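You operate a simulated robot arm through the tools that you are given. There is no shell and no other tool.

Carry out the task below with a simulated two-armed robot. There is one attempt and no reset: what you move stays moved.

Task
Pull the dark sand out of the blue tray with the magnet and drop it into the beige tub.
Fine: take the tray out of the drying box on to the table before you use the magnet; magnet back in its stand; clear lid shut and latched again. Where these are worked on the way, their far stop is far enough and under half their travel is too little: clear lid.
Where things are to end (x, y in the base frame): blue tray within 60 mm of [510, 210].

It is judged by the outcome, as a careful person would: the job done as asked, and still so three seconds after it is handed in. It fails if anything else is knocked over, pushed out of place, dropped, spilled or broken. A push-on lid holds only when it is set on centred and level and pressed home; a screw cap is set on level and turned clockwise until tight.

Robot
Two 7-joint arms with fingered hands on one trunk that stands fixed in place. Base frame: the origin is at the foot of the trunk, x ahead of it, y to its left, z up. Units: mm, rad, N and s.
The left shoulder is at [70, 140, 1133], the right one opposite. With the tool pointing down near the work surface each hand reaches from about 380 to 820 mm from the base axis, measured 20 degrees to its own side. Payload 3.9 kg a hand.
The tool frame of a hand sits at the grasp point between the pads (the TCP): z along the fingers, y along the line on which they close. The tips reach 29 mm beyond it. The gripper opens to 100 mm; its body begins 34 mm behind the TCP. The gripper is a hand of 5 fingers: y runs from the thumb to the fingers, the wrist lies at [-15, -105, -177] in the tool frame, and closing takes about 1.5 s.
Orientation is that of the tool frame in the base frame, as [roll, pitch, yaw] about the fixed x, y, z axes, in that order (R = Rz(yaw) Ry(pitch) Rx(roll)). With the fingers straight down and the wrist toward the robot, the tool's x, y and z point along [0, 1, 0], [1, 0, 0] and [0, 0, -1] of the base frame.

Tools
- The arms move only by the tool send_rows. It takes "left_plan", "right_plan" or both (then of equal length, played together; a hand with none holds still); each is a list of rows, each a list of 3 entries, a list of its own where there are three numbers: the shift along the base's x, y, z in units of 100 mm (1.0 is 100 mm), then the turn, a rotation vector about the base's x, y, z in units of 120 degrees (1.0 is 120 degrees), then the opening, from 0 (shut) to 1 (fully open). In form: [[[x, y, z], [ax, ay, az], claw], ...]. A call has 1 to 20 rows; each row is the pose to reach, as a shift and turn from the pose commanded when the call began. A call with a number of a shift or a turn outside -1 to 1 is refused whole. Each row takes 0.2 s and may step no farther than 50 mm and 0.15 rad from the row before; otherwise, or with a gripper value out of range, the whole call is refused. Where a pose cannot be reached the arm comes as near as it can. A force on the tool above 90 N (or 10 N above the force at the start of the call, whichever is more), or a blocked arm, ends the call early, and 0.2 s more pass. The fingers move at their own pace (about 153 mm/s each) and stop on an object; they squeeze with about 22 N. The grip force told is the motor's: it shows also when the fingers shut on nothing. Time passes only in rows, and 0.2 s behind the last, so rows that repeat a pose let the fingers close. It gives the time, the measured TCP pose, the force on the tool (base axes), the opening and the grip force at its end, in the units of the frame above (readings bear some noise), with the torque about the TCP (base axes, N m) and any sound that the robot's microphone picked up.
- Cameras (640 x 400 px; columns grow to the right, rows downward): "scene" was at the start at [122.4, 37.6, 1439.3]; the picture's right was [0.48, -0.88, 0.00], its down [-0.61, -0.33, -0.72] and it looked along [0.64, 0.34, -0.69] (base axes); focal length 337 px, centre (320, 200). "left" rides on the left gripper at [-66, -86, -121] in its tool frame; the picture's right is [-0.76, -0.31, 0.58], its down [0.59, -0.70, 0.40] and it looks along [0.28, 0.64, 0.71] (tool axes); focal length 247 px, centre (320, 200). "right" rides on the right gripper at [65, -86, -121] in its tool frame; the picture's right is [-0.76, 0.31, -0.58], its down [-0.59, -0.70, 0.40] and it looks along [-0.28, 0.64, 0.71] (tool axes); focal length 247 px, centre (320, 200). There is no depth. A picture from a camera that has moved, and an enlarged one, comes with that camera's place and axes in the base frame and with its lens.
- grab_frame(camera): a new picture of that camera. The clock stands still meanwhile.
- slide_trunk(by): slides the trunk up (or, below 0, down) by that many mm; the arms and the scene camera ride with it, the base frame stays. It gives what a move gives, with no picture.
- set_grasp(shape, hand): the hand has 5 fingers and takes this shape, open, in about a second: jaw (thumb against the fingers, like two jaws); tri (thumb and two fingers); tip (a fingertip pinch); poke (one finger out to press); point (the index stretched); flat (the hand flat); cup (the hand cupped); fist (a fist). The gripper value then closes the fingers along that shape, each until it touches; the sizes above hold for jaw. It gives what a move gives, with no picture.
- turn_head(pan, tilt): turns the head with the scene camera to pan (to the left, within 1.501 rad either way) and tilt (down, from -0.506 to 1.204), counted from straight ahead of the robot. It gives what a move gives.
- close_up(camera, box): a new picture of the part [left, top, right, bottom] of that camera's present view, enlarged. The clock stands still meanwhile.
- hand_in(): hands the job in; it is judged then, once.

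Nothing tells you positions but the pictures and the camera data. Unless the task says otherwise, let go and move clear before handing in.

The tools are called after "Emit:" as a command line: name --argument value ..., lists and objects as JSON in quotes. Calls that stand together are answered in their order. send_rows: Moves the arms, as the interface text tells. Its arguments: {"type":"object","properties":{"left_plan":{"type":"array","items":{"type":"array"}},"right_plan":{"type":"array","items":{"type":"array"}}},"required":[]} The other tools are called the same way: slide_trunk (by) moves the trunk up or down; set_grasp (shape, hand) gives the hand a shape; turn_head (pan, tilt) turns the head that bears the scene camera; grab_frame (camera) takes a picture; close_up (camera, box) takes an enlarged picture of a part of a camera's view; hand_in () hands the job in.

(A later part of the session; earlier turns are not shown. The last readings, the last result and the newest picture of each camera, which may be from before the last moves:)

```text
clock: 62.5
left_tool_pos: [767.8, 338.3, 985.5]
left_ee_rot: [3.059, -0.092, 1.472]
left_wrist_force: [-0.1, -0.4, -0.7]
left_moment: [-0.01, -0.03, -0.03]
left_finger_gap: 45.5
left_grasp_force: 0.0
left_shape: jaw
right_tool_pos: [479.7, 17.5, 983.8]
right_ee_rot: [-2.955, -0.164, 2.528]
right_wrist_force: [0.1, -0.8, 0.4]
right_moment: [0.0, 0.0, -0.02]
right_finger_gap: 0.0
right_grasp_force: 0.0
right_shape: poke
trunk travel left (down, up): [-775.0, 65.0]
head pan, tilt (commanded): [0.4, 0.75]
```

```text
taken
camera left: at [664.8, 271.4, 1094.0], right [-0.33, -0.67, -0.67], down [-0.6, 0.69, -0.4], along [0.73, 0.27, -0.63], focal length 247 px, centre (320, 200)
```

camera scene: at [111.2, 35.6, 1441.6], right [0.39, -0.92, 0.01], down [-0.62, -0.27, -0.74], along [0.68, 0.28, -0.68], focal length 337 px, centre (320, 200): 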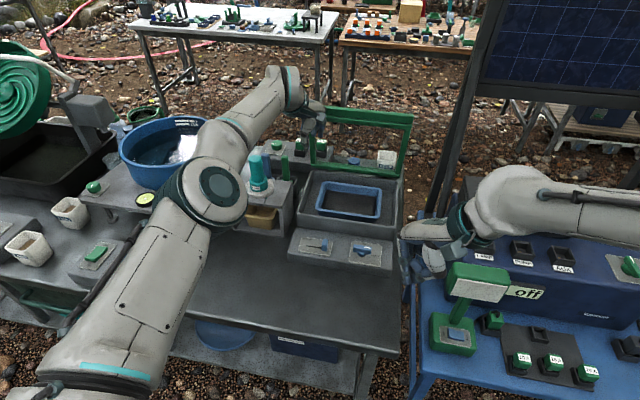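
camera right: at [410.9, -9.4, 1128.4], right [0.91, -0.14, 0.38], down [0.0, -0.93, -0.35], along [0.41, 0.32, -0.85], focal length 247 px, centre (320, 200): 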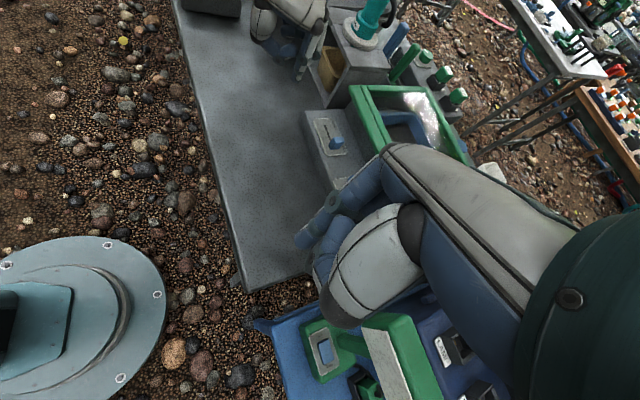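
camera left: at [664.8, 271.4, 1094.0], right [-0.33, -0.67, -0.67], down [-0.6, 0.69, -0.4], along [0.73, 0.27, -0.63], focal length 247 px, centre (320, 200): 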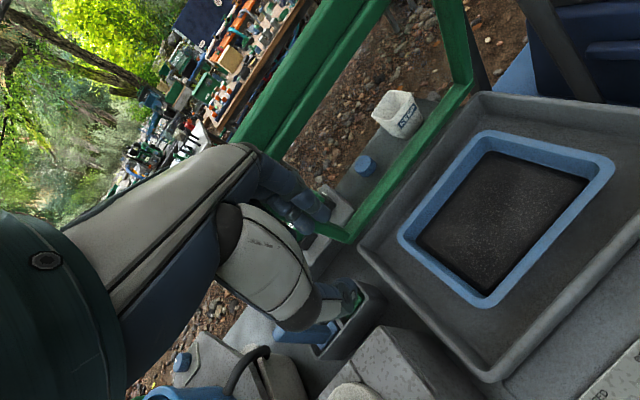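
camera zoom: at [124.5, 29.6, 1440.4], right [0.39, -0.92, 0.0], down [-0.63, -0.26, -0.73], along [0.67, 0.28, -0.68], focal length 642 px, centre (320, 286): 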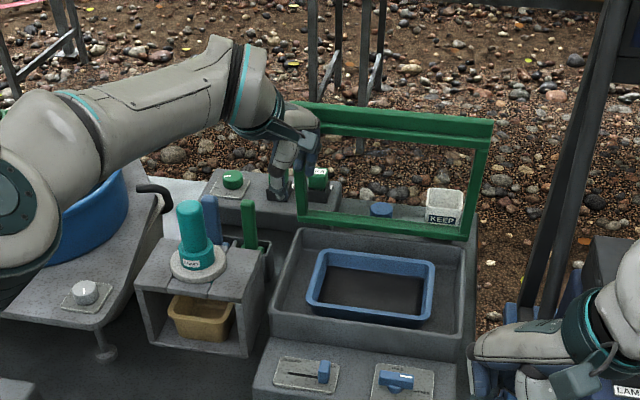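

The lid and everything else look undisturbed, and the elbow is bent again. I'll retreat to a comfortable pose with the left hand's natural heading.

Emit:
send_rows --left_plan '[[[-0.2, -0.1, 0.05], [-0.01, 0.011, -0.02], 0.45], [[-0.4, -0.25, 0.05], [-0.02, 0.022, -0.04], 0.45], [[-0.6, -0.4, 0.05], [-0.03, 0.033, -0.06], 0.45], [[-0.8, -0.55, 0.05], [-0.04, 0.044, -0.086], 0.45], [[-1.0, -0.7, 0.05], [-0.04, 0.044, -0.086], 0.45], [[-1.0, -0.7, 0.05], [-0.04, 0.044, -0.086], 0.45]]'

Emit:
grab_frame --camera "scene"

```text
clock: 64.0
left_tool_pos: [669.5, 268.7, 989.7]
left_ee_rot: [3.135, 0.009, 1.289]
left_wrist_force: [-1.3, 0.6, 0.2]
left_moment: [-0.02, -0.01, 0.02]
left_finger_gap: 45.1
left_grasp_force: 0.1
left_shape: jaw
right_tool_pos: [482.3, 18.0, 982.9]
right_ee_rot: [-2.955, -0.164, 2.529]
right_wrist_force: [-0.7, 0.0, 0.2]
right_moment: [0.02, 0.0, -0.03]
right_finger_gap: 0.3
right_grasp_force: 0.2
right_shape: poke
trunk travel left (down, up): [-775.0, 65.0]
head pan, tilt (commanded): [0.4, 0.75]
```

```text
taken
camera scene: at [126.7, 31.3, 1440.1], right [0.39, -0.92, 0.0], down [-0.63, -0.27, -0.73], along [0.67, 0.28, -0.68], focal length 337 px, centre (320, 200)
```

scene: 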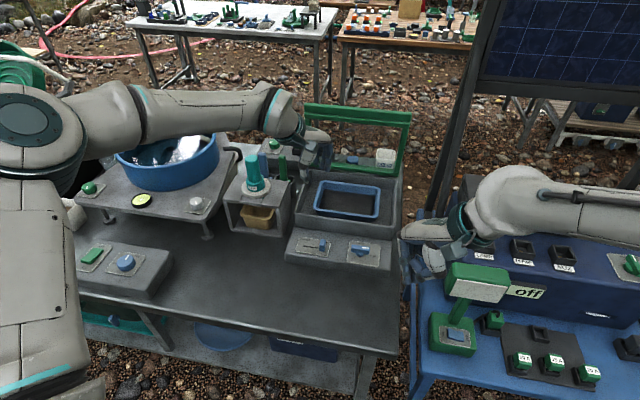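

Now I'll approach the near rim gradually in this bent-elbow posture with only a mild turn, checking that the arm tracks.

Emit:
send_rows --left_plan '[[[0.15, -0.08, -0.15], [0, 0, 0.02], 0.45], [[0.3, -0.16, -0.3], [0, 0, 0.04], 0.45], [[0.4, -0.24, -0.45], [0, 0, 0.06], 0.45], [[0.5, -0.32, -0.6], [0, 0, 0.08], 0.45], [[0.55, -0.4, -0.75], [0, 0, 0.08], 0.45], [[0.55, -0.45, -0.9], [0, 0, 0.08], 0.45], [[0.55, -0.45, -0.9], [0, 0, 0.08], 0.45]]'

Emit:
grab_frame --camera "left"

Emit:
grab_frame --camera "scene"

```text
clock: 65.5
left_tool_pos: [724.0, 223.0, 899.5]
left_ee_rot: [3.136, 0.009, 1.458]
left_wrist_force: [0.1, 0.7, -0.2]
left_moment: [-0.01, 0.04, 0.0]
left_finger_gap: 45.3
left_grasp_force: 0.1
left_shape: jaw
right_tool_pos: [481.3, 17.0, 983.2]
right_ee_rot: [-2.958, -0.163, 2.532]
right_wrist_force: [0.2, 0.8, 0.2]
right_moment: [0.03, 0.04, 0.0]
right_finger_gap: 0.0
right_grasp_force: 0.1
right_shape: poke
trunk travel left (down, up): [-775.0, 65.0]
head pan, tilt (commanded): [0.4, 0.75]
```

```text
taken
camera left: at [630.4, 168.7, 1022.2], right [-0.39, -0.72, -0.57], down [-0.63, 0.66, -0.41], along [0.67, 0.2, -0.71], focal length 247 px, centre (320, 200)
```

left: 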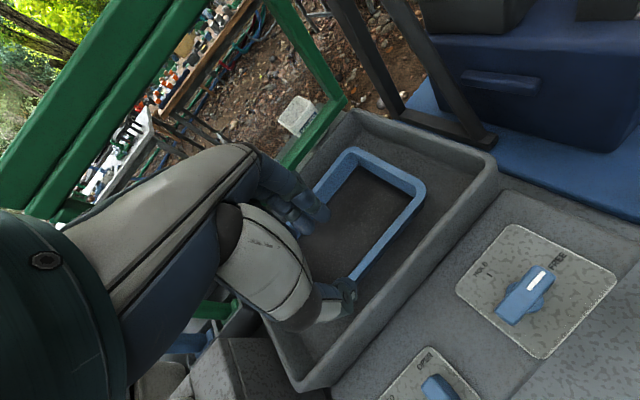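

```text
taken
camera scene: at [126.1, 30.6, 1440.2], right [0.39, -0.92, 0.0], down [-0.63, -0.27, -0.73], along [0.67, 0.28, -0.68], focal length 337 px, centre (320, 200)
```

scene: 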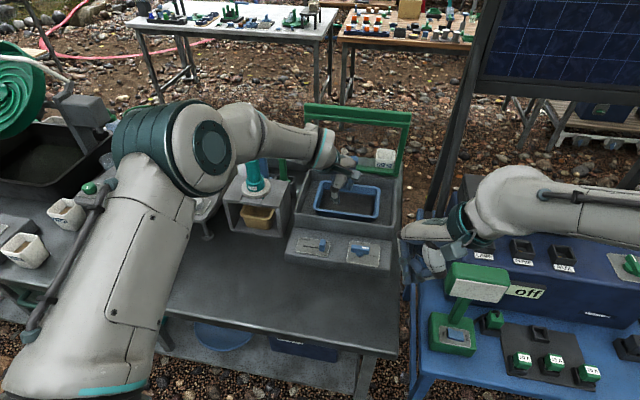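

Emit:
send_rows --left_plan '[[[0.05, 0, -0.1], [0, 0, 0.025], 0.45], [[0.1, 0, -0.2], [0, 0, 0.05], 0.45], [[0.15, 0, -0.3], [0, 0, 0.075], 0.45], [[0.2, 0, -0.4], [0, 0, 0.09], 0.45], [[0.2, 0, -0.4], [0, 0, 0.09], 0.45]]'

Emit:
close_up --camera "left" --box '[230, 120, 490, 380]'

Emit:
close_up --camera "scene" --box '[280, 130, 400, 240]'

```text
clock: 66.8
left_tool_pos: [783.3, 254.1, 860.9]
left_ee_rot: [3.141, 0.011, 1.64]
left_wrist_force: [0.6, 0.1, 0.2]
left_moment: [0.0, 0.02, -0.01]
left_finger_gap: 45.2
left_grasp_force: 0.0
left_shape: jaw
left hand out of reach, approached as far as the arm can: row 2, 3, 4, 5
right_tool_pos: [481.4, 17.5, 984.1]
right_ee_rot: [-2.956, -0.165, 2.529]
right_wrist_force: [0.4, 0.3, 0.8]
right_moment: [-0.02, -0.02, 0.01]
right_finger_gap: 0.0
right_grasp_force: 0.0
right_shape: poke
trunk travel left (down, up): [-775.0, 65.0]
head pan, tilt (commanded): [0.4, 0.75]
```

```text
1.54 times, centred on (360, 250) of left
camera zoom: at [699.7, 184.1, 983.8], right [-0.25, -0.78, -0.57], down [-0.74, 0.53, -0.41], along [0.62, 0.32, -0.72], focal length 380 px, centre (258, 123)
```

zoom: 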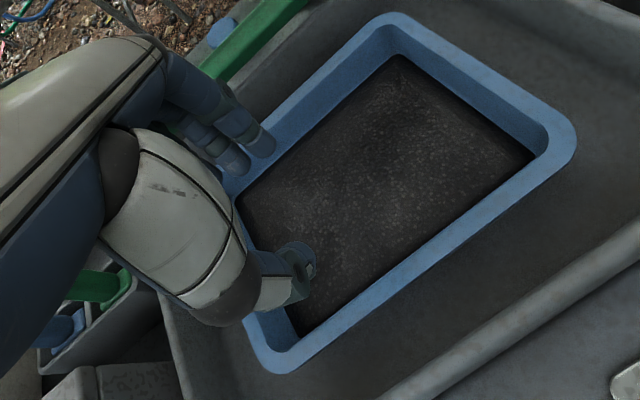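

```text
3.64 times, centred on (340, 185) of scene
camera zoom: at [125.9, 30.9, 1440.3], right [0.39, -0.92, 0.0], down [-0.63, -0.27, -0.73], along [0.67, 0.28, -0.68], focal length 1225 px, centre (247, 254)
```

zoom: 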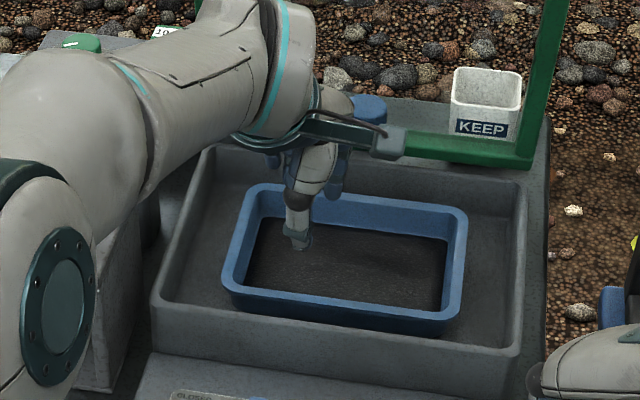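

Emit:
send_rows --left_plan '[[[0, 0, 0.2], [0, 0, -0.03], 0.45], [[-0.1, -0.05, 0.4], [0, 0, -0.06], 0.45], [[-0.2, -0.1, 0.5], [0, 0, -0.1], 0.45], [[-0.3, -0.15, 0.5], [0, 0, -0.13], 0.45], [[-0.4, -0.2, 0.5], [0, 0, -0.16], 0.45], [[-0.5, -0.25, 0.5], [0, 0, -0.16], 0.45]]'

Emit:
grab_frame --camera "scene"

```text
clock: 68.2
left_tool_pos: [731.7, 230.2, 909.9]
left_ee_rot: [3.136, 0.008, 1.309]
left_wrist_force: [-0.6, -0.5, 0.0]
left_moment: [0.0, 0.0, -0.02]
left_finger_gap: 45.0
left_grasp_force: 0.1
left_shape: jaw
right_tool_pos: [482.2, 16.3, 984.8]
right_ee_rot: [-2.954, -0.163, 2.53]
right_wrist_force: [0.2, 0.7, -0.1]
right_moment: [0.01, -0.01, 0.0]
right_finger_gap: 0.2
right_grasp_force: 0.0
right_shape: poke
trunk travel left (down, up): [-775.0, 65.0]
head pan, tilt (commanded): [0.4, 0.75]
```

```text
taken
camera scene: at [125.9, 30.3, 1440.3], right [0.39, -0.92, 0.0], down [-0.63, -0.27, -0.73], along [0.67, 0.28, -0.68], focal length 337 px, centre (320, 200)
```

scene: 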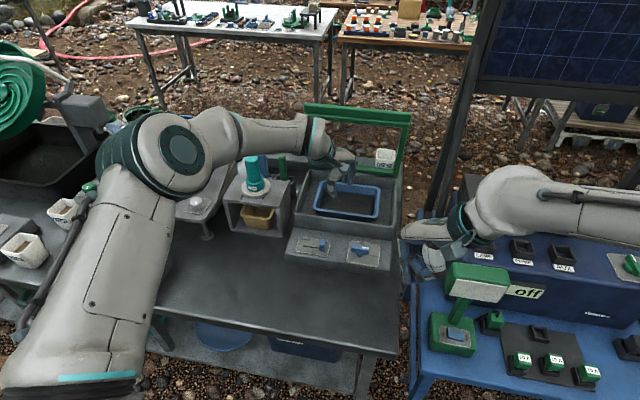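

Heading up to about 1.46 works in this bent posture. To keep the elbow comfortably bent at that reach, I'll raise the left hand and lower the trunk 100 mm.

Emit:
send_rows --left_plan '[[[-0.05, 0, 0.25], [0, 0, 0], 0.45], [[-0.1, 0, 0.5], [0, 0, 0], 0.45], [[-0.1, 0, 0.75], [0, 0, 0], 0.45], [[-0.1, 0, 1.0], [0, 0, 0], 0.45], [[-0.1, 0, 1.0], [0, 0, 0], 0.45]]'

Emit:
slide_trunk --by -100

Emit:
grab_frame --camera "scene"

Emit:
grab_frame --camera "left"

```text
clock: 69.3
left_tool_pos: [722.7, 231.8, 1010.6]
left_ee_rot: [3.135, 0.008, 1.309]
left_wrist_force: [-0.4, 0.2, 0.4]
left_moment: [-0.01, -0.01, 0.04]
left_finger_gap: 44.9
left_grasp_force: 0.0
left_shape: jaw
right_tool_pos: [483.1, 18.0, 983.4]
right_ee_rot: [-2.954, -0.165, 2.529]
right_wrist_force: [0.5, 0.4, 0.9]
right_moment: [0.01, 0.03, -0.04]
right_finger_gap: 0.0
right_grasp_force: 0.1
right_shape: poke
trunk travel left (down, up): [-775.0, 65.0]
head pan, tilt (commanded): [0.4, 0.75]
```

```text
clock: 70.7
left_tool_pos: [721.1, 232.0, 910.9]
left_ee_rot: [3.136, 0.011, 1.31]
left_wrist_force: [0.0, 1.2, -0.6]
left_moment: [0.01, -0.02, 0.0]
left_finger_gap: 45.2
left_grasp_force: 0.0
left_shape: jaw
right_tool_pos: [481.6, 17.0, 884.3]
right_ee_rot: [-2.955, -0.163, 2.53]
right_wrist_force: [-0.4, 0.5, -1.0]
right_moment: [-0.04, 0.0, 0.01]
right_finger_gap: 0.0
right_grasp_force: 0.1
right_shape: poke
trunk travel left (down, up): [-675.0, 165.0]
head pan, tilt (commanded): [0.4, 0.75]
```

```text
taken
camera scene: at [126.0, 30.5, 1340.3], right [0.39, -0.92, 0.0], down [-0.63, -0.27, -0.73], along [0.67, 0.28, -0.68], focal length 337 px, centre (320, 200)
```

scene: 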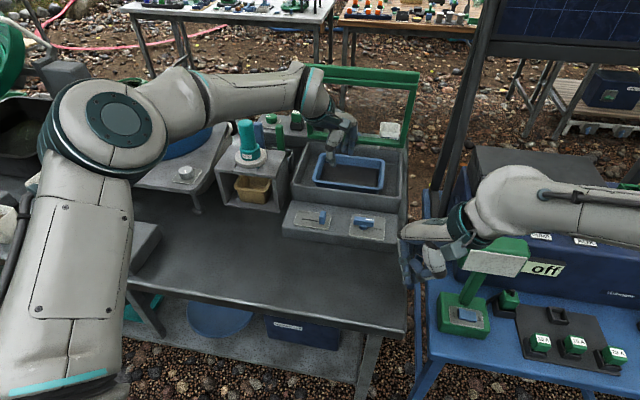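

```text
taken
camera left: at [621.9, 190.9, 1032.3], right [-0.49, -0.66, -0.57], down [-0.53, 0.75, -0.41], along [0.7, 0.1, -0.71], focal length 247 px, centre (320, 200)
```

left: 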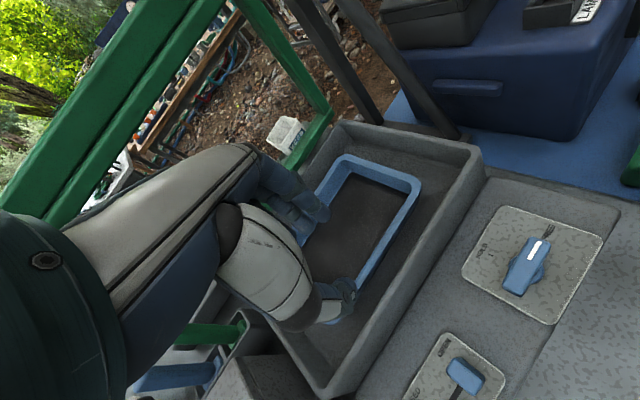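

Emit:
close_up --camera "left" --box '[280, 130, 480, 330]'

Emit:
close_up --camera "scene" --box '[280, 110, 430, 220]'

```text
2.00 times, centred on (380, 230) of left
camera zoom: at [621.9, 190.9, 1032.3], right [-0.49, -0.66, -0.57], down [-0.53, 0.75, -0.41], along [0.7, 0.1, -0.71], focal length 494 px, centre (200, 140)
```

zoom: 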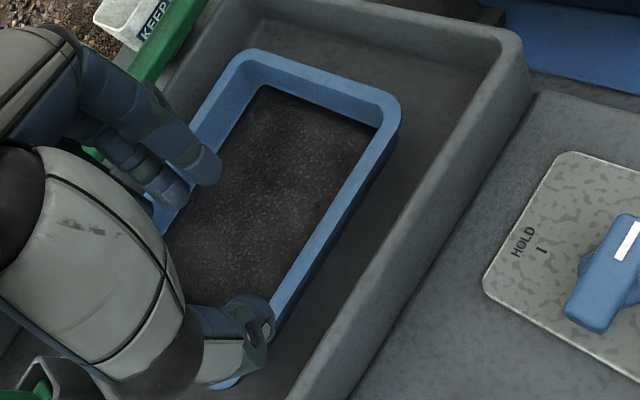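

```text
3.64 times, centred on (355, 165) of scene
camera zoom: at [126.0, 30.5, 1340.3], right [0.39, -0.92, 0.0], down [-0.63, -0.27, -0.73], along [0.67, 0.28, -0.68], focal length 1225 px, centre (193, 327)
```

zoom: 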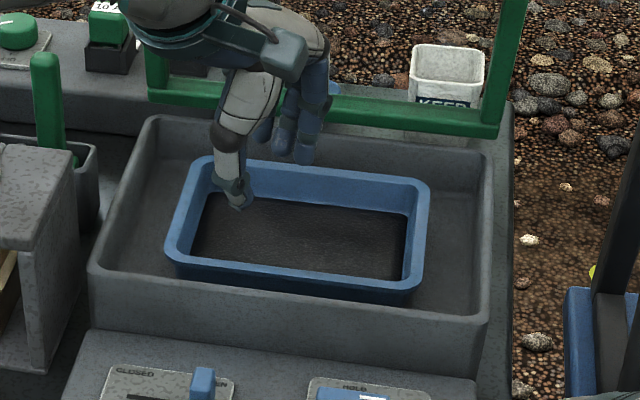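

Emit:
send_rows --left_plan '[[[0.08, -0.03, -0.15], [0, 0, 0.015], 0.42], [[0.16, -0.06, -0.3], [0, 0, 0.03], 0.42], [[0.24, -0.09, -0.45], [0, 0, 0.045], 0.42], [[0.32, -0.1, -0.55], [0, 0, 0.06], 0.42], [[0.32, -0.1, -0.58], [0, 0, 0.06], 0.42], [[0.32, -0.1, -0.58], [0, 0, 0.06], 0.42]]'

Emit:
close_up --camera "left" --box '[230, 120, 490, 380]'

Emit:
close_up --camera "scene" --box '[290, 120, 420, 220]'

Emit:
close_up --camera "right" --box '[300, 20, 500, 220]'

```text
clock: 72.1
left_tool_pos: [754.9, 222.9, 853.1]
left_ee_rot: [3.135, 0.009, 1.437]
left_wrist_force: [-0.5, 0.7, 0.2]
left_moment: [0.01, -0.03, -0.03]
left_finger_gap: 42.5
left_grasp_force: 0.1
left_shape: jaw
right_tool_pos: [481.6, 17.4, 885.1]
right_ee_rot: [-2.954, -0.164, 2.531]
right_wrist_force: [1.3, -0.5, 0.7]
right_moment: [-0.01, -0.02, -0.02]
right_finger_gap: 0.0
right_grasp_force: 0.1
right_shape: poke
trunk travel left (down, up): [-675.0, 165.0]
head pan, tilt (commanded): [0.4, 0.75]
```

```text
1.54 times, centred on (360, 250) of left
camera zoom: at [660.0, 169.1, 974.6], right [-0.4, -0.71, -0.57], down [-0.62, 0.67, -0.41], along [0.68, 0.19, -0.71], focal length 380 px, centre (258, 123)
```

zoom: 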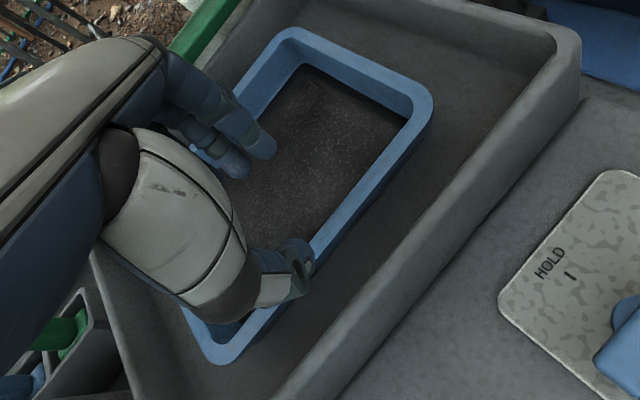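

```text
4.00 times, centred on (355, 170) of scene
camera zoom: at [126.5, 30.4, 1340.2], right [0.39, -0.92, 0.0], down [-0.63, -0.27, -0.73], along [0.67, 0.28, -0.68], focal length 1347 px, centre (180, 320)
```

zoom: 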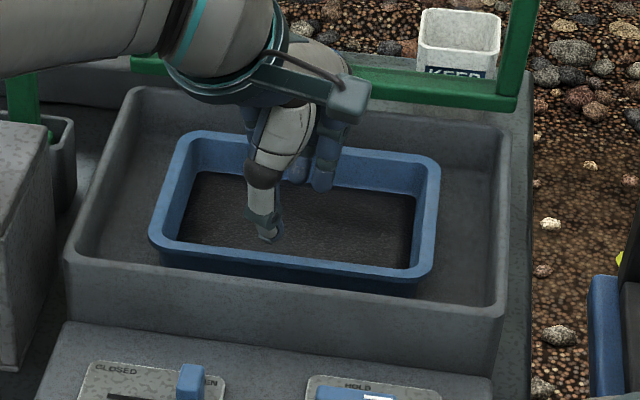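

```text
2.00 times, centred on (400, 120) of right
camera zoom: at [411.1, -9.0, 1028.1], right [0.91, -0.14, 0.38], down [0.0, -0.94, -0.35], along [0.41, 0.32, -0.85], focal length 494 px, centre (160, 360)
```

zoom: 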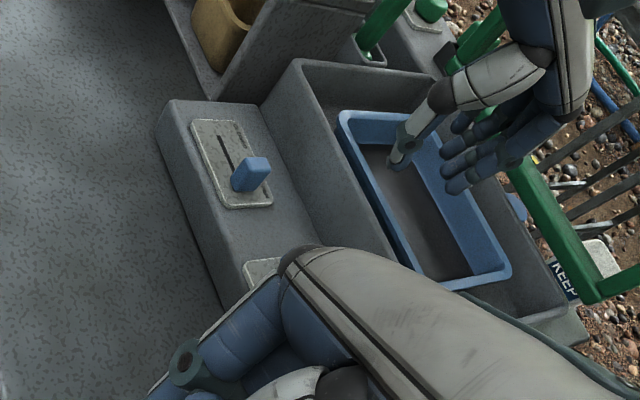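

The thumb is positioned over the gap in front of the tray and the fingers over the inside. I'll nudge back 4 mm and descend slowly, watching force.

Emit:
send_rows --left_plan '[[[-0.04, 0, -0.1], [0, 0, 0], 0.42], [[-0.04, 0, -0.2], [0, 0, 0], 0.42], [[-0.04, 0, -0.3], [0, 0, 0], 0.42], [[-0.04, 0, -0.4], [0, 0, 0], 0.42], [[-0.04, 0, -0.4], [0, 0, 0], 0.42]]'

Emit:
close_up --camera "left" --box '[230, 120, 490, 380]'

Emit:
close_up --camera "scene" --box '[290, 120, 420, 220]'

Emit:
close_up --camera "right" --box '[300, 20, 500, 220]'

```text
clock: 73.3
left_tool_pos: [751.6, 222.1, 813.8]
left_ee_rot: [3.134, 0.008, 1.436]
left_wrist_force: [4.6, 1.5, 4.5]
left_moment: [0.03, 0.12, -0.08]
left_finger_gap: 39.6
left_grasp_force: 0.1
left_shape: jaw
right_tool_pos: [482.2, 17.0, 883.7]
right_ee_rot: [-2.956, -0.165, 2.529]
right_wrist_force: [-0.1, 0.3, 0.2]
right_moment: [0.0, -0.01, -0.03]
right_finger_gap: 0.0
right_grasp_force: 0.1
right_shape: poke
trunk travel left (down, up): [-675.0, 165.0]
head pan, tilt (commanded): [0.4, 0.75]
```

```text
1.54 times, centred on (360, 250) of left
camera zoom: at [655.7, 168.6, 935.1], right [-0.4, -0.71, -0.57], down [-0.62, 0.67, -0.41], along [0.68, 0.19, -0.71], focal length 380 px, centre (258, 123)
```

zoom: 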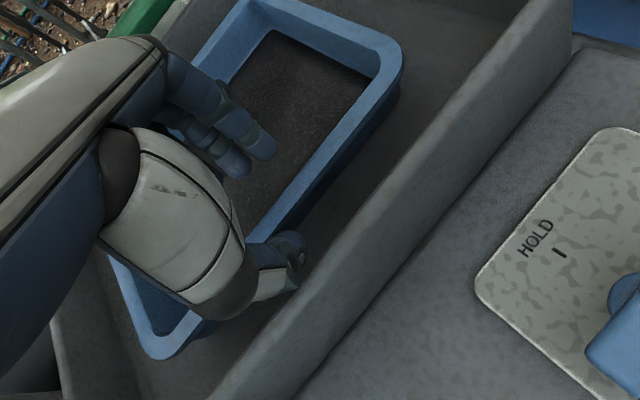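

```text
4.00 times, centred on (355, 170) of scene
camera zoom: at [126.6, 30.5, 1340.2], right [0.39, -0.92, 0.0], down [-0.63, -0.27, -0.73], along [0.67, 0.28, -0.68], focal length 1347 px, centre (180, 320)
```

zoom: 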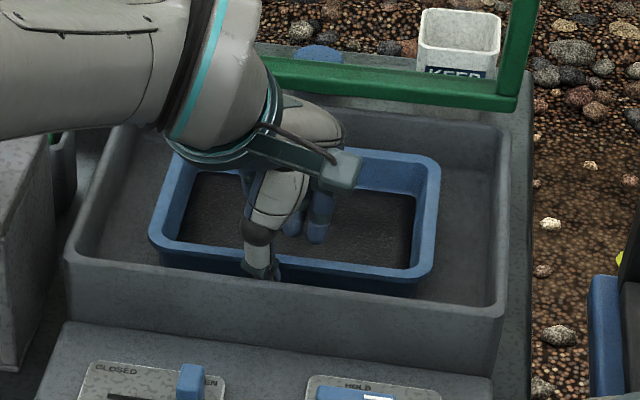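

```text
2.00 times, centred on (400, 120) of right
camera zoom: at [411.1, -8.9, 1028.1], right [0.91, -0.14, 0.38], down [0.0, -0.94, -0.35], along [0.41, 0.32, -0.85], focal length 494 px, centre (160, 360)
```

zoom: 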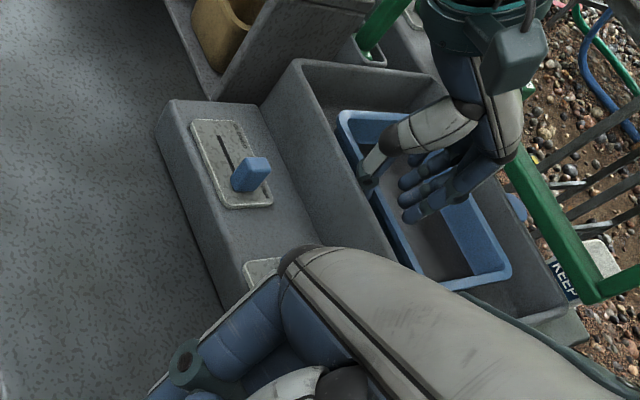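

Emit:
send_rows --left_plan '[[[0.04, 0, 0.02], [0, 0, 0], 0.42], [[0.05, 0, -0.04], [0, 0, 0], 0.42], [[0.05, 0, -0.1], [0, 0, 0], 0.42], [[0.05, 0, -0.1], [0, 0, 0], 0.42]]'

Emit:
close_up --camera "left" --box '[230, 120, 490, 380]'

Emit:
close_up --camera "scene" --box '[290, 120, 420, 220]'

```text
clock: 74.3
left_tool_pos: [754.4, 222.4, 802.4]
left_ee_rot: [3.136, 0.008, 1.437]
left_wrist_force: [1.8, -0.3, 1.2]
left_moment: [0.03, 0.08, 0.01]
left_finger_gap: 41.2
left_grasp_force: 0.1
left_shape: jaw
right_tool_pos: [481.4, 17.6, 883.5]
right_ee_rot: [-2.957, -0.164, 2.53]
right_wrist_force: [0.3, -0.8, 0.0]
right_moment: [-0.03, -0.02, -0.01]
right_finger_gap: 0.0
right_grasp_force: 0.0
right_shape: poke
trunk travel left (down, up): [-675.0, 165.0]
head pan, tilt (commanded): [0.4, 0.75]
```

```text
1.54 times, centred on (360, 250) of left
camera zoom: at [660.2, 169.0, 924.1], right [-0.4, -0.71, -0.57], down [-0.62, 0.67, -0.41], along [0.68, 0.19, -0.71], focal length 380 px, centre (258, 123)
```

zoom: 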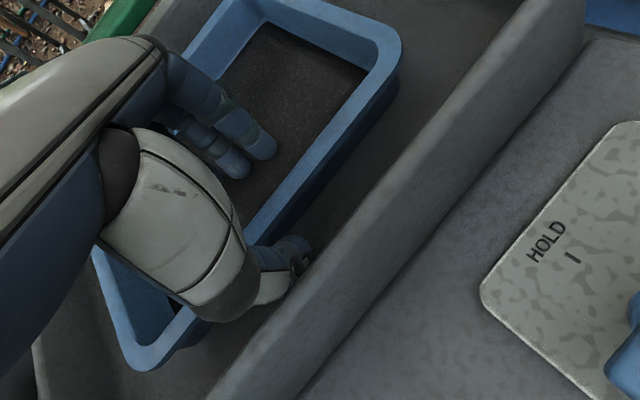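

```text
4.00 times, centred on (355, 170) of scene
camera zoom: at [126.5, 30.5, 1340.2], right [0.39, -0.92, 0.0], down [-0.63, -0.27, -0.73], along [0.67, 0.28, -0.68], focal length 1347 px, centre (180, 320)
```

zoom: 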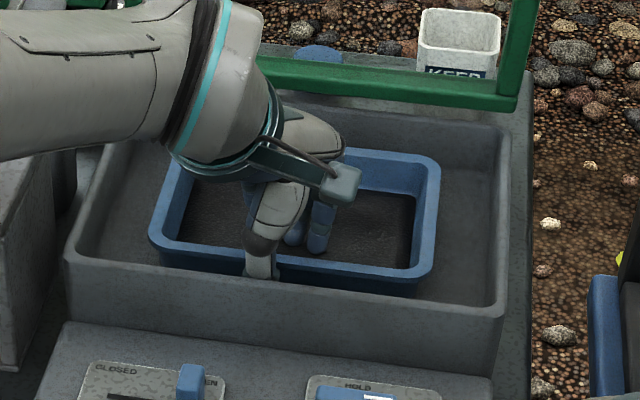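

Emit:
send_rows --left_plan '[[[0.0, 0, -0.05], [0, 0, 0], 0.42], [[0.0, 0, -0.1], [0, 0, 0], 0.42], [[0.0, 0, -0.1], [0, 0, 0], 0.42]]'

Emit:
close_up --camera "left" --box '[230, 120, 490, 380]'

```text
clock: 75.1
left_tool_pos: [754.6, 222.6, 797.8]
left_ee_rot: [3.125, 0.005, 1.435]
left_wrist_force: [6.8, 1.1, 24.0]
left_moment: [0.01, -0.55, -0.03]
left_finger_gap: 41.8
left_grasp_force: 0.0
left_shape: jaw
right_tool_pos: [478.9, 16.6, 885.8]
right_ee_rot: [-2.958, -0.162, 2.53]
right_wrist_force: [0.0, 0.8, 0.0]
right_moment: [0.02, 0.01, 0.01]
right_finger_gap: 0.1
right_grasp_force: 0.0
right_shape: poke
trunk travel left (down, up): [-675.0, 165.0]
head pan, tilt (commanded): [0.4, 0.75]
```

```text
1.54 times, centred on (360, 250) of left
camera zoom: at [658.8, 168.9, 919.3], right [-0.4, -0.71, -0.58], down [-0.61, 0.67, -0.41], along [0.69, 0.19, -0.7], focal length 380 px, centre (258, 123)
```

zoom: 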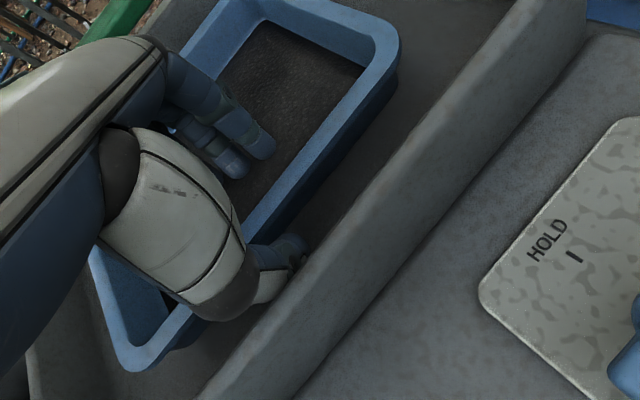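

The fingertips touched the sand bed at about z≈769, so I'll rise 5 mm and close the jaw on the near wall.

Emit:
send_rows --left_plan '[[[0.0, 0, 0.1], [0, 0, 0], 0.42], [[0.0, 0, 0.1], [0, 0, 0], 0.3], [[0.0, 0, 0.1], [0, 0, 0], 0.2], [[0.0, 0, 0.1], [0, 0, 0], 0.1], [[0.0, 0, 0.1], [0, 0, 0], 0.0], [[0.0, 0, 0.1], [0, 0, 0], 0.0], [[0.0, 0, 0.1], [0, 0, 0], 0.0], [[0.0, 0, 0.1], [0, 0, 0], 0.0]]'

Emit:
close_up --camera "left" --box '[230, 120, 490, 380]'

Emit:
close_up --camera "scene" --box '[290, 120, 420, 220]'

Emit:
close_up --camera "right" --box '[300, 20, 500, 220]'

```text
clock: 76.9
left_tool_pos: [756.3, 222.9, 801.7]
left_ee_rot: [3.136, 0.008, 1.435]
left_wrist_force: [-0.3, -0.6, -0.2]
left_moment: [-0.01, 0.01, -0.04]
left_finger_gap: 6.8
left_grasp_force: 22.0
left_shape: jaw
right_tool_pos: [481.9, 16.6, 884.0]
right_ee_rot: [-2.955, -0.165, 2.53]
right_wrist_force: [0.5, -0.3, 1.1]
right_moment: [-0.01, -0.01, -0.02]
right_finger_gap: 0.2
right_grasp_force: 0.0
right_shape: poke
trunk travel left (down, up): [-675.0, 165.0]
head pan, tilt (commanded): [0.4, 0.75]
```

```text
1.54 times, centred on (360, 250) of left
camera zoom: at [660.6, 169.4, 923.8], right [-0.4, -0.71, -0.57], down [-0.62, 0.67, -0.41], along [0.68, 0.19, -0.71], focal length 380 px, centre (258, 123)
```

zoom: 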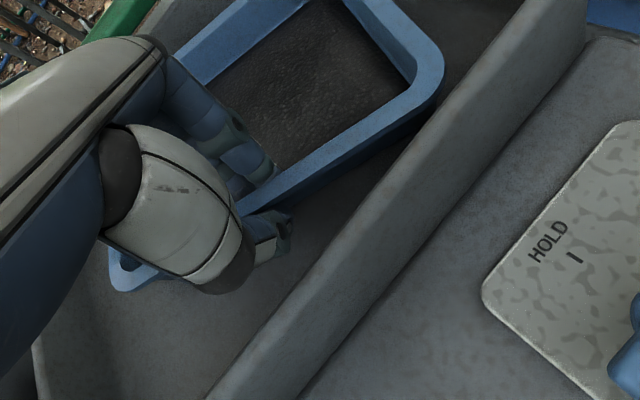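

```text
4.00 times, centred on (355, 170) of scene
camera zoom: at [126.5, 30.6, 1340.2], right [0.39, -0.92, 0.0], down [-0.63, -0.27, -0.73], along [0.67, 0.28, -0.68], focal length 1347 px, centre (180, 320)
```

zoom: 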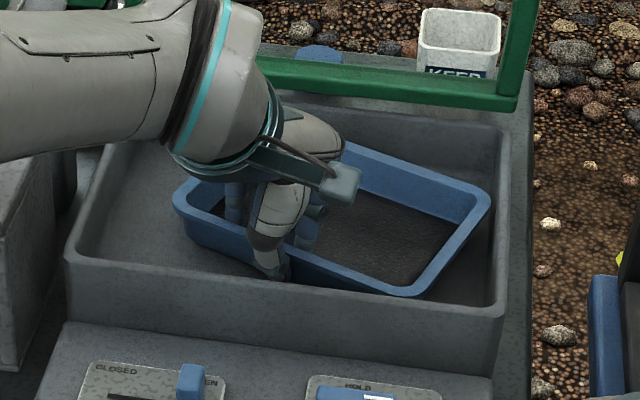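

```text
2.00 times, centred on (400, 120) of right
camera zoom: at [411.1, -8.9, 1028.1], right [0.91, -0.14, 0.38], down [0.0, -0.94, -0.35], along [0.41, 0.32, -0.85], focal length 494 px, centre (160, 360)
```

zoom: 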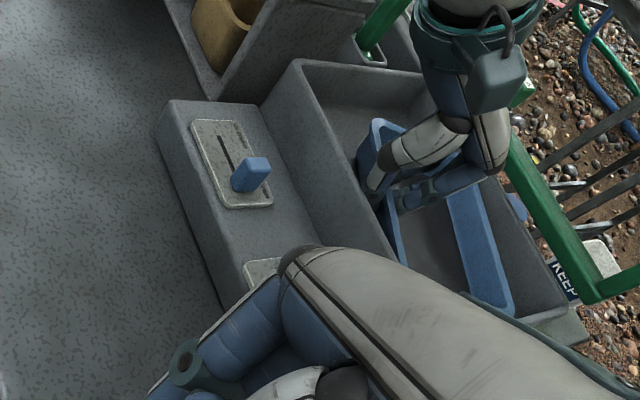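

The jaw has closed on the wall (6.8 mm) and the tray aligned with the hand. I'll lift a little and check how it hangs.

Emit:
send_rows --left_plan '[[[0.0, 0, 0.05], [0, 0, 0], 0.0], [[0.0, 0, 0.1], [0, 0, 0], 0.0], [[0.0, 0, 0.15], [0, 0, 0], 0.0], [[0.0, 0, 0.2], [0, 0, 0], 0.0], [[0.0, 0, 0.2], [0, 0, 0], 0.0]]'

Emit:
close_up --camera "left" --box '[230, 120, 490, 380]'

Emit:
close_up --camera "scene" --box '[290, 120, 420, 220]'

```text
clock: 78.1
left_tool_pos: [757.1, 223.2, 822.1]
left_ee_rot: [3.138, 0.01, 1.438]
left_wrist_force: [-0.1, 0.4, -0.9]
left_moment: [-0.08, 0.09, 0.01]
left_finger_gap: 7.1
left_grasp_force: 22.1
left_shape: jaw
right_tool_pos: [482.0, 18.3, 883.9]
right_ee_rot: [-2.954, -0.165, 2.529]
right_wrist_force: [-0.6, 0.4, 0.2]
right_moment: [0.01, 0.02, -0.02]
right_finger_gap: 0.1
right_grasp_force: 0.1
right_shape: poke
trunk travel left (down, up): [-675.0, 165.0]
head pan, tilt (commanded): [0.4, 0.75]
```

```text
1.54 times, centred on (360, 250) of left
camera zoom: at [661.3, 169.1, 943.8], right [-0.4, -0.71, -0.57], down [-0.62, 0.67, -0.41], along [0.68, 0.19, -0.71], focal length 380 px, centre (258, 123)
```

zoom: 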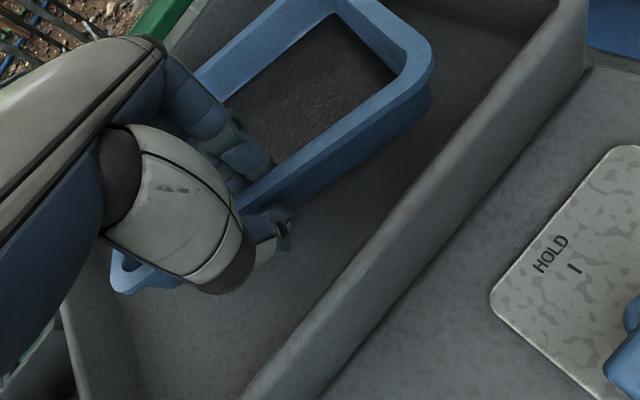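

```text
4.00 times, centred on (355, 170) of scene
camera zoom: at [126.7, 30.7, 1340.2], right [0.39, -0.92, 0.0], down [-0.63, -0.27, -0.73], along [0.67, 0.28, -0.68], focal length 1347 px, centre (180, 320)
```

zoom: 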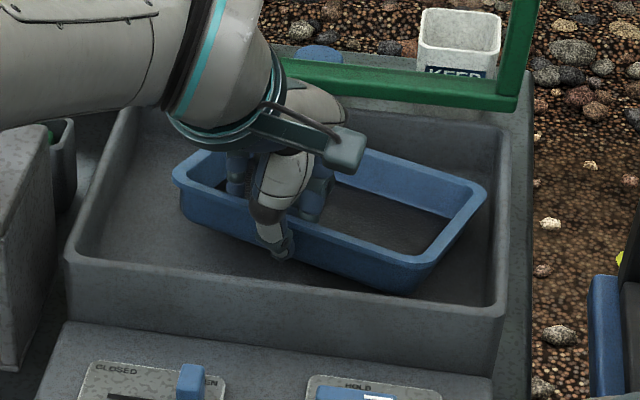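

The tray is light and hangs nearly level. I'll lift it straight up clear of the box walls.

Emit:
send_rows --left_plan '[[[0.0, 0, 0.12], [0, 0, 0], 0.0], [[0.0, 0, 0.24], [0, 0, 0], 0.0], [[0.0, 0, 0.36], [0, 0, 0], 0.0], [[0.0, 0, 0.48], [0, 0, 0], 0.0], [[0.0, 0, 0.6], [0, 0, 0], 0.0], [[0.0, 0, 0.72], [0, 0, 0], 0.0], [[0.0, 0, 0.85], [0, 0, 0], 0.0], [[0.0, 0, 0.85], [0, 0, 0], 0.0]]'

Emit:
grab_frame --camera "left"

Emit:
close_up --camera "scene" --box '[240, 80, 420, 240]'

Emit:
close_up --camera "right" --box '[300, 0, 560, 220]'

```text
clock: 79.9
left_tool_pos: [755.9, 221.9, 906.9]
left_ee_rot: [3.135, 0.008, 1.436]
left_wrist_force: [0.2, 0.6, -1.6]
left_moment: [0.05, 0.07, 0.0]
left_finger_gap: 7.1
left_grasp_force: 22.2
left_shape: jaw
right_tool_pos: [482.4, 18.3, 883.5]
right_ee_rot: [-2.953, -0.166, 2.529]
right_wrist_force: [0.7, -0.2, -0.4]
right_moment: [0.0, -0.01, 0.03]
right_finger_gap: 0.0
right_grasp_force: 0.1
right_shape: poke
trunk travel left (down, up): [-675.0, 165.0]
head pan, tilt (commanded): [0.4, 0.75]
```

```text
taken
camera left: at [661.4, 169.0, 1028.9], right [-0.4, -0.71, -0.57], down [-0.62, 0.67, -0.41], along [0.68, 0.19, -0.71], focal length 247 px, centre (320, 200)
```

left: 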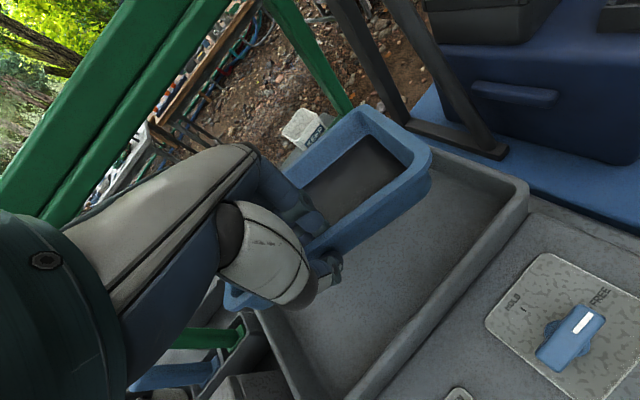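

```text
2.50 times, centred on (330, 160) of scene
camera zoom: at [127.0, 30.7, 1340.1], right [0.39, -0.92, 0.0], down [-0.63, -0.27, -0.73], along [0.67, 0.28, -0.68], focal length 842 px, centre (295, 300)
```

zoom: 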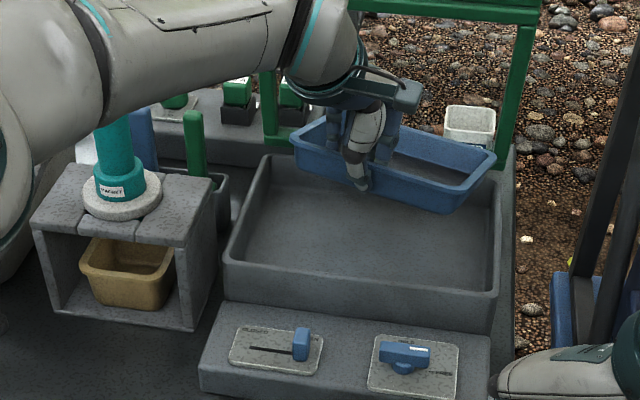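

```text
1.82 times, centred on (430, 110) of right
camera zoom: at [411.4, -8.8, 1027.9], right [0.91, -0.14, 0.38], down [0.0, -0.94, -0.35], along [0.41, 0.32, -0.85], focal length 449 px, centre (120, 364)
```

zoom: 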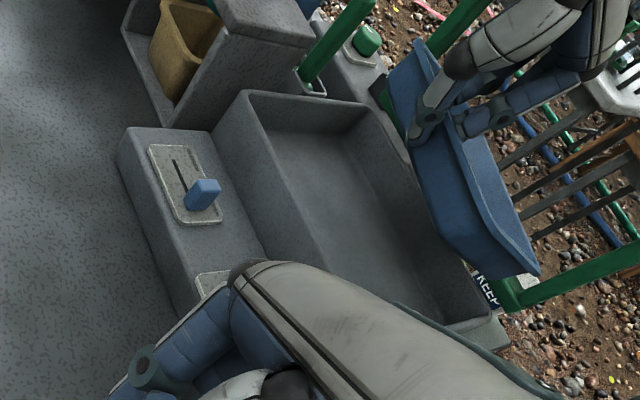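

The tray is clear of the box and only pitched a little forward. I'll carry it back toward the robot, levelling it as I go.

Emit:
send_rows --left_plan '[[[-0.1, 0, 0.0], [0, -0.01, 0], 0.0], [[-0.22, 0, 0.0], [0, -0.02, 0], 0.0], [[-0.34, 0, 0.0], [0, -0.03, 0], 0.0], [[-0.46, 0, 0.0], [0, -0.04, 0], 0.0], [[-0.58, 0, 0.0], [0, -0.05, 0], 0.0], [[-0.7, 0, 0.0], [0, -0.06, 0], 0.0], [[-0.82, 0, 0.0], [0, -0.07, 0], 0.0], [[-0.94, 0, 0.0], [0, -0.08, 0], 0.0], [[-1.0, 0, 0.0], [0, -0.09, 0], 0.0]]'

Emit:
grab_frame --camera "scene"

Emit:
grab_frame --camera "left"

```text
clock: 81.9
left_tool_pos: [659.5, 230.5, 909.1]
left_ee_rot: [2.953, -0.016, 1.43]
left_wrist_force: [0.2, -0.3, -1.5]
left_moment: [-0.01, 0.09, -0.02]
left_finger_gap: 7.5
left_grasp_force: 22.2
left_shape: jaw
left hand out of reach, approached as far as the arm can: row 8, 9
right_tool_pos: [481.1, 17.9, 883.5]
right_ee_rot: [-2.955, -0.165, 2.529]
right_wrist_force: [-0.7, 0.3, 1.0]
right_moment: [-0.03, -0.04, 0.0]
right_finger_gap: 0.0
right_grasp_force: 0.1
right_shape: poke
trunk travel left (down, up): [-675.0, 165.0]
head pan, tilt (commanded): [0.4, 0.75]
```

```text
taken
camera scene: at [126.7, 30.9, 1340.2], right [0.39, -0.92, 0.0], down [-0.63, -0.27, -0.73], along [0.67, 0.28, -0.68], focal length 337 px, centre (320, 200)
```

scene: 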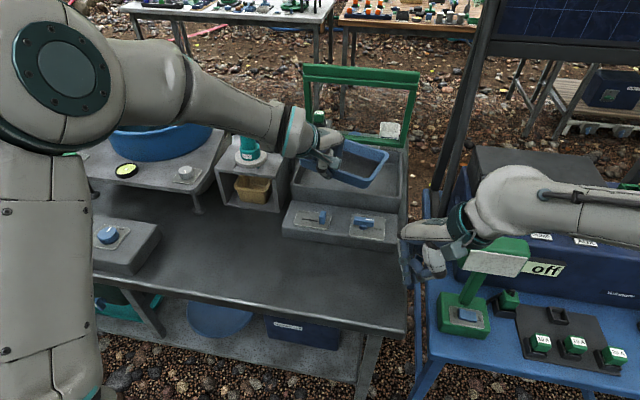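

```text
taken
camera left: at [543.4, 179.7, 1012.0], right [-0.3, -0.71, -0.64], down [-0.53, 0.68, -0.51], along [0.8, 0.18, -0.58], focal length 247 px, centre (320, 200)
```

left: 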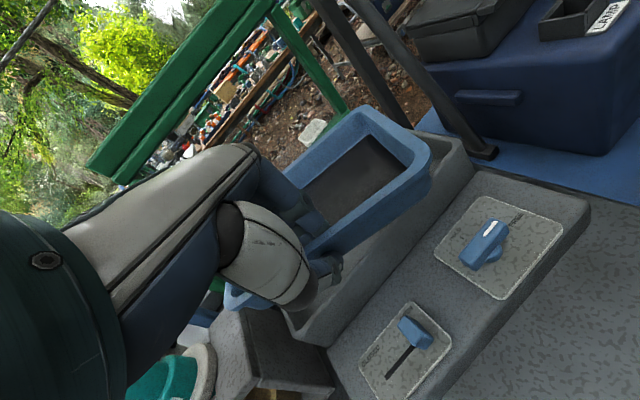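

The arm needs a bit more natural heading as it comes closer. I'll keep carrying the tray back in small steps while turning the hand slightly clockwise.

Emit:
send_rows --left_plan '[[[-0.05, 0.0, 0.0], [0, 0, -0.02], 0.0], [[-0.15, 0.01, 0.0], [0, 0, -0.04], 0.0], [[-0.25, 0.02, 0.0], [0, 0, -0.06], 0.0], [[-0.37, 0.03, 0.0], [0, 0, -0.07], 0.0], [[-0.49, 0.04, 0.0], [0, 0, -0.08], 0.0], [[-0.61, 0.05, 0.0], [0, 0, -0.085], 0.0], [[-0.73, 0.06, 0.0], [0, 0, -0.09], 0.0], [[-0.85, 0.07, 0.0], [0, 0, -0.09], 0.0], [[-0.95, 0.08, 0.0], [0, 0, -0.09], 0.0]]'

Emit:
grab_frame --camera "scene"

Emit:
grab_frame --camera "left"

```text
clock: 83.9
left_tool_pos: [564.5, 240.1, 908.2]
left_ee_rot: [2.949, -0.018, 1.247]
left_wrist_force: [0.5, -0.2, -2.5]
left_moment: [0.04, 0.1, 0.02]
left_finger_gap: 7.2
left_grasp_force: 21.9
left_shape: jaw
right_tool_pos: [481.7, 16.3, 882.4]
right_ee_rot: [-2.956, -0.166, 2.53]
right_wrist_force: [0.0, 0.4, -1.4]
right_moment: [0.0, 0.0, -0.01]
right_finger_gap: 0.0
right_grasp_force: 0.2
right_shape: poke
trunk travel left (down, up): [-675.0, 165.0]
head pan, tilt (commanded): [0.4, 0.75]
```

```text
taken
camera scene: at [126.3, 30.7, 1340.2], right [0.39, -0.92, 0.0], down [-0.63, -0.27, -0.73], along [0.67, 0.28, -0.68], focal length 337 px, centre (320, 200)
```

scene: 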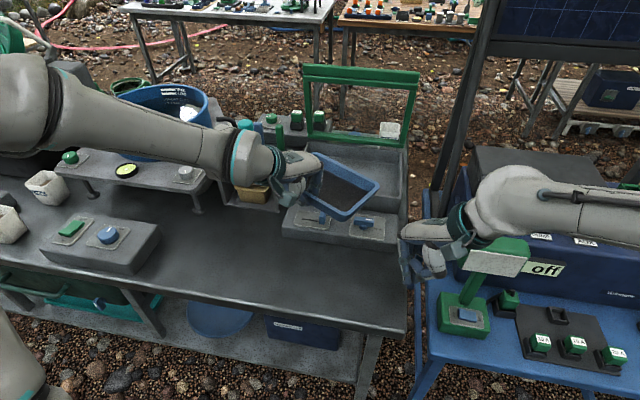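

```text
taken
camera left: at [440.9, 208.5, 1011.4], right [-0.42, -0.65, -0.64], down [-0.39, 0.76, -0.52], along [0.82, 0.04, -0.57], focal length 247 px, centre (320, 200)
```

left: 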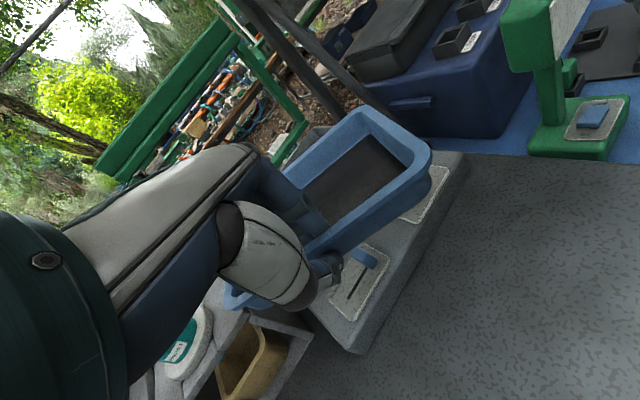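

Emit:
send_rows --left_plan '[[[-0.12, 0.0, 0.0], [0, 0, 0], 0.0], [[-0.24, 0.0, -0.02], [0, 0, 0], 0.0], [[-0.36, 0.0, -0.05], [0, 0, -0.005], 0.0], [[-0.48, 0.0, -0.1], [0, 0, -0.01], 0.0], [[-0.6, 0.0, -0.15], [0, 0, -0.015], 0.0], [[-0.72, 0.0, -0.2], [0, 0, -0.02], 0.0], [[-0.84, 0.0, -0.25], [0, 0, -0.025], 0.0], [[-0.96, 0.0, -0.3], [0, 0, -0.03], 0.0], [[-1.0, 0.0, -0.35], [0, 0, -0.03], 0.0]]'

Emit:
grab_frame --camera "scene"

Emit:
grab_frame --camera "left"

```text
clock: 85.9
left_tool_pos: [485.7, 237.6, 863.4]
left_ee_rot: [2.948, -0.019, 1.185]
left_wrist_force: [-0.9, 0.0, -2.9]
left_moment: [0.06, 0.13, -0.01]
left_finger_gap: 7.4
left_grasp_force: 22.3
left_shape: jaw
left hand out of reach, approached as far as the arm can: row 4, 5, 6, 7, 8, 9
right_tool_pos: [481.9, 17.7, 883.1]
right_ee_rot: [-2.955, -0.164, 2.53]
right_wrist_force: [0.5, 1.3, -0.2]
right_moment: [-0.01, 0.01, -0.01]
right_finger_gap: 0.0
right_grasp_force: 0.2
right_shape: poke
trunk travel left (down, up): [-675.0, 165.0]
head pan, tilt (commanded): [0.4, 0.75]
```

```text
taken
camera scene: at [126.6, 29.9, 1340.2], right [0.39, -0.92, 0.0], down [-0.63, -0.26, -0.73], along [0.67, 0.28, -0.68], focal length 337 px, centre (320, 200)
```

scene: 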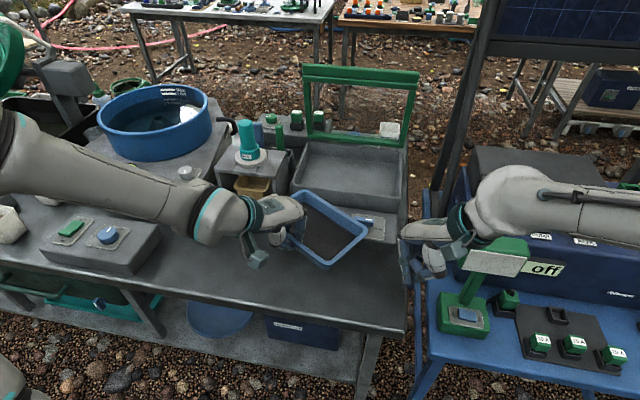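

```text
taken
camera left: at [360.8, 214.7, 965.4], right [-0.46, -0.62, -0.64], down [-0.34, 0.79, -0.51], along [0.82, -0.02, -0.57], focal length 247 px, centre (320, 200)
```

left: 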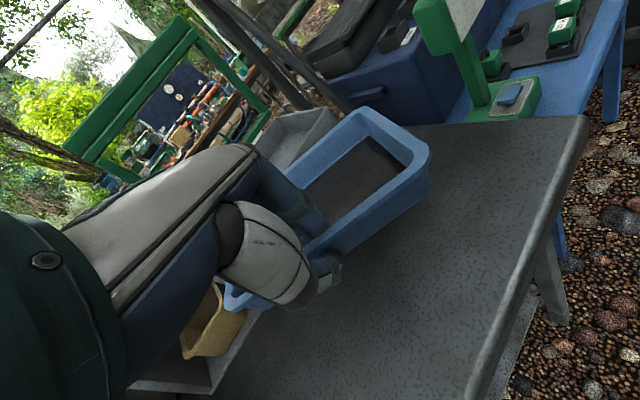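

The arm is near its inner limit; un-tilting the hand will let the tray come about 30 mm nearer. I'll do that while bringing it back.

Emit:
send_rows --left_plan '[[[-0.08, 0.0, 0.0], [0.0055, 0.022, 0], 0.0], [[-0.16, 0.0, 0.0], [0.011, 0.044, 0], 0.0], [[-0.24, 0.0, 0.0], [0.0166, 0.066, 0], 0.0], [[-0.32, 0.0, 0.0], [0.0222, 0.087, 0], 0.0], [[-0.32, 0.0, 0.0], [0.0222, 0.087, 0], 0.0]]'

Emit:
grab_frame --camera "left"

Emit:
close_up --camera "scene" --box '[200, 140, 440, 340]'

```text
clock: 87.1
left_tool_pos: [461.8, 236.4, 854.1]
left_ee_rot: [3.136, 0.011, 1.183]
left_wrist_force: [0.1, -0.1, -2.2]
left_moment: [0.0, 0.14, 0.01]
left_finger_gap: 7.5
left_grasp_force: 22.0
left_shape: jaw
left hand out of reach, approached as far as the arm can: row 1, 2, 3, 4, 5
right_tool_pos: [481.7, 17.7, 883.4]
right_ee_rot: [-2.954, -0.165, 2.528]
right_wrist_force: [0.2, 0.3, -0.3]
right_moment: [-0.02, 0.0, 0.02]
right_finger_gap: 0.1
right_grasp_force: 0.2
right_shape: poke
trunk travel left (down, up): [-675.0, 165.0]
head pan, tilt (commanded): [0.4, 0.75]
```

```text
taken
camera left: at [357.5, 207.4, 975.7], right [-0.57, -0.59, -0.57], down [-0.43, 0.81, -0.41], along [0.7, 0.01, -0.71], focal length 247 px, centre (320, 200)
```

left: 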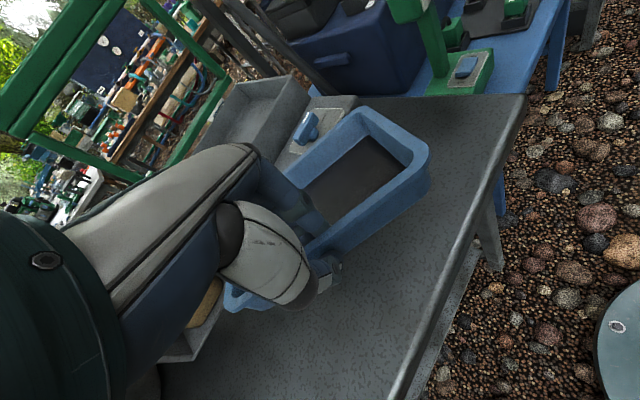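

```text
2.00 times, centred on (320, 240) of scene
camera zoom: at [126.7, 31.8, 1340.1], right [0.39, -0.92, 0.0], down [-0.63, -0.27, -0.73], along [0.67, 0.28, -0.68], focal length 674 px, centre (320, 120)
```

zoom: 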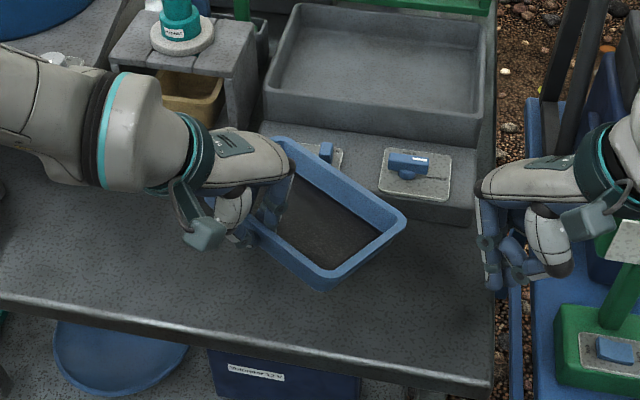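

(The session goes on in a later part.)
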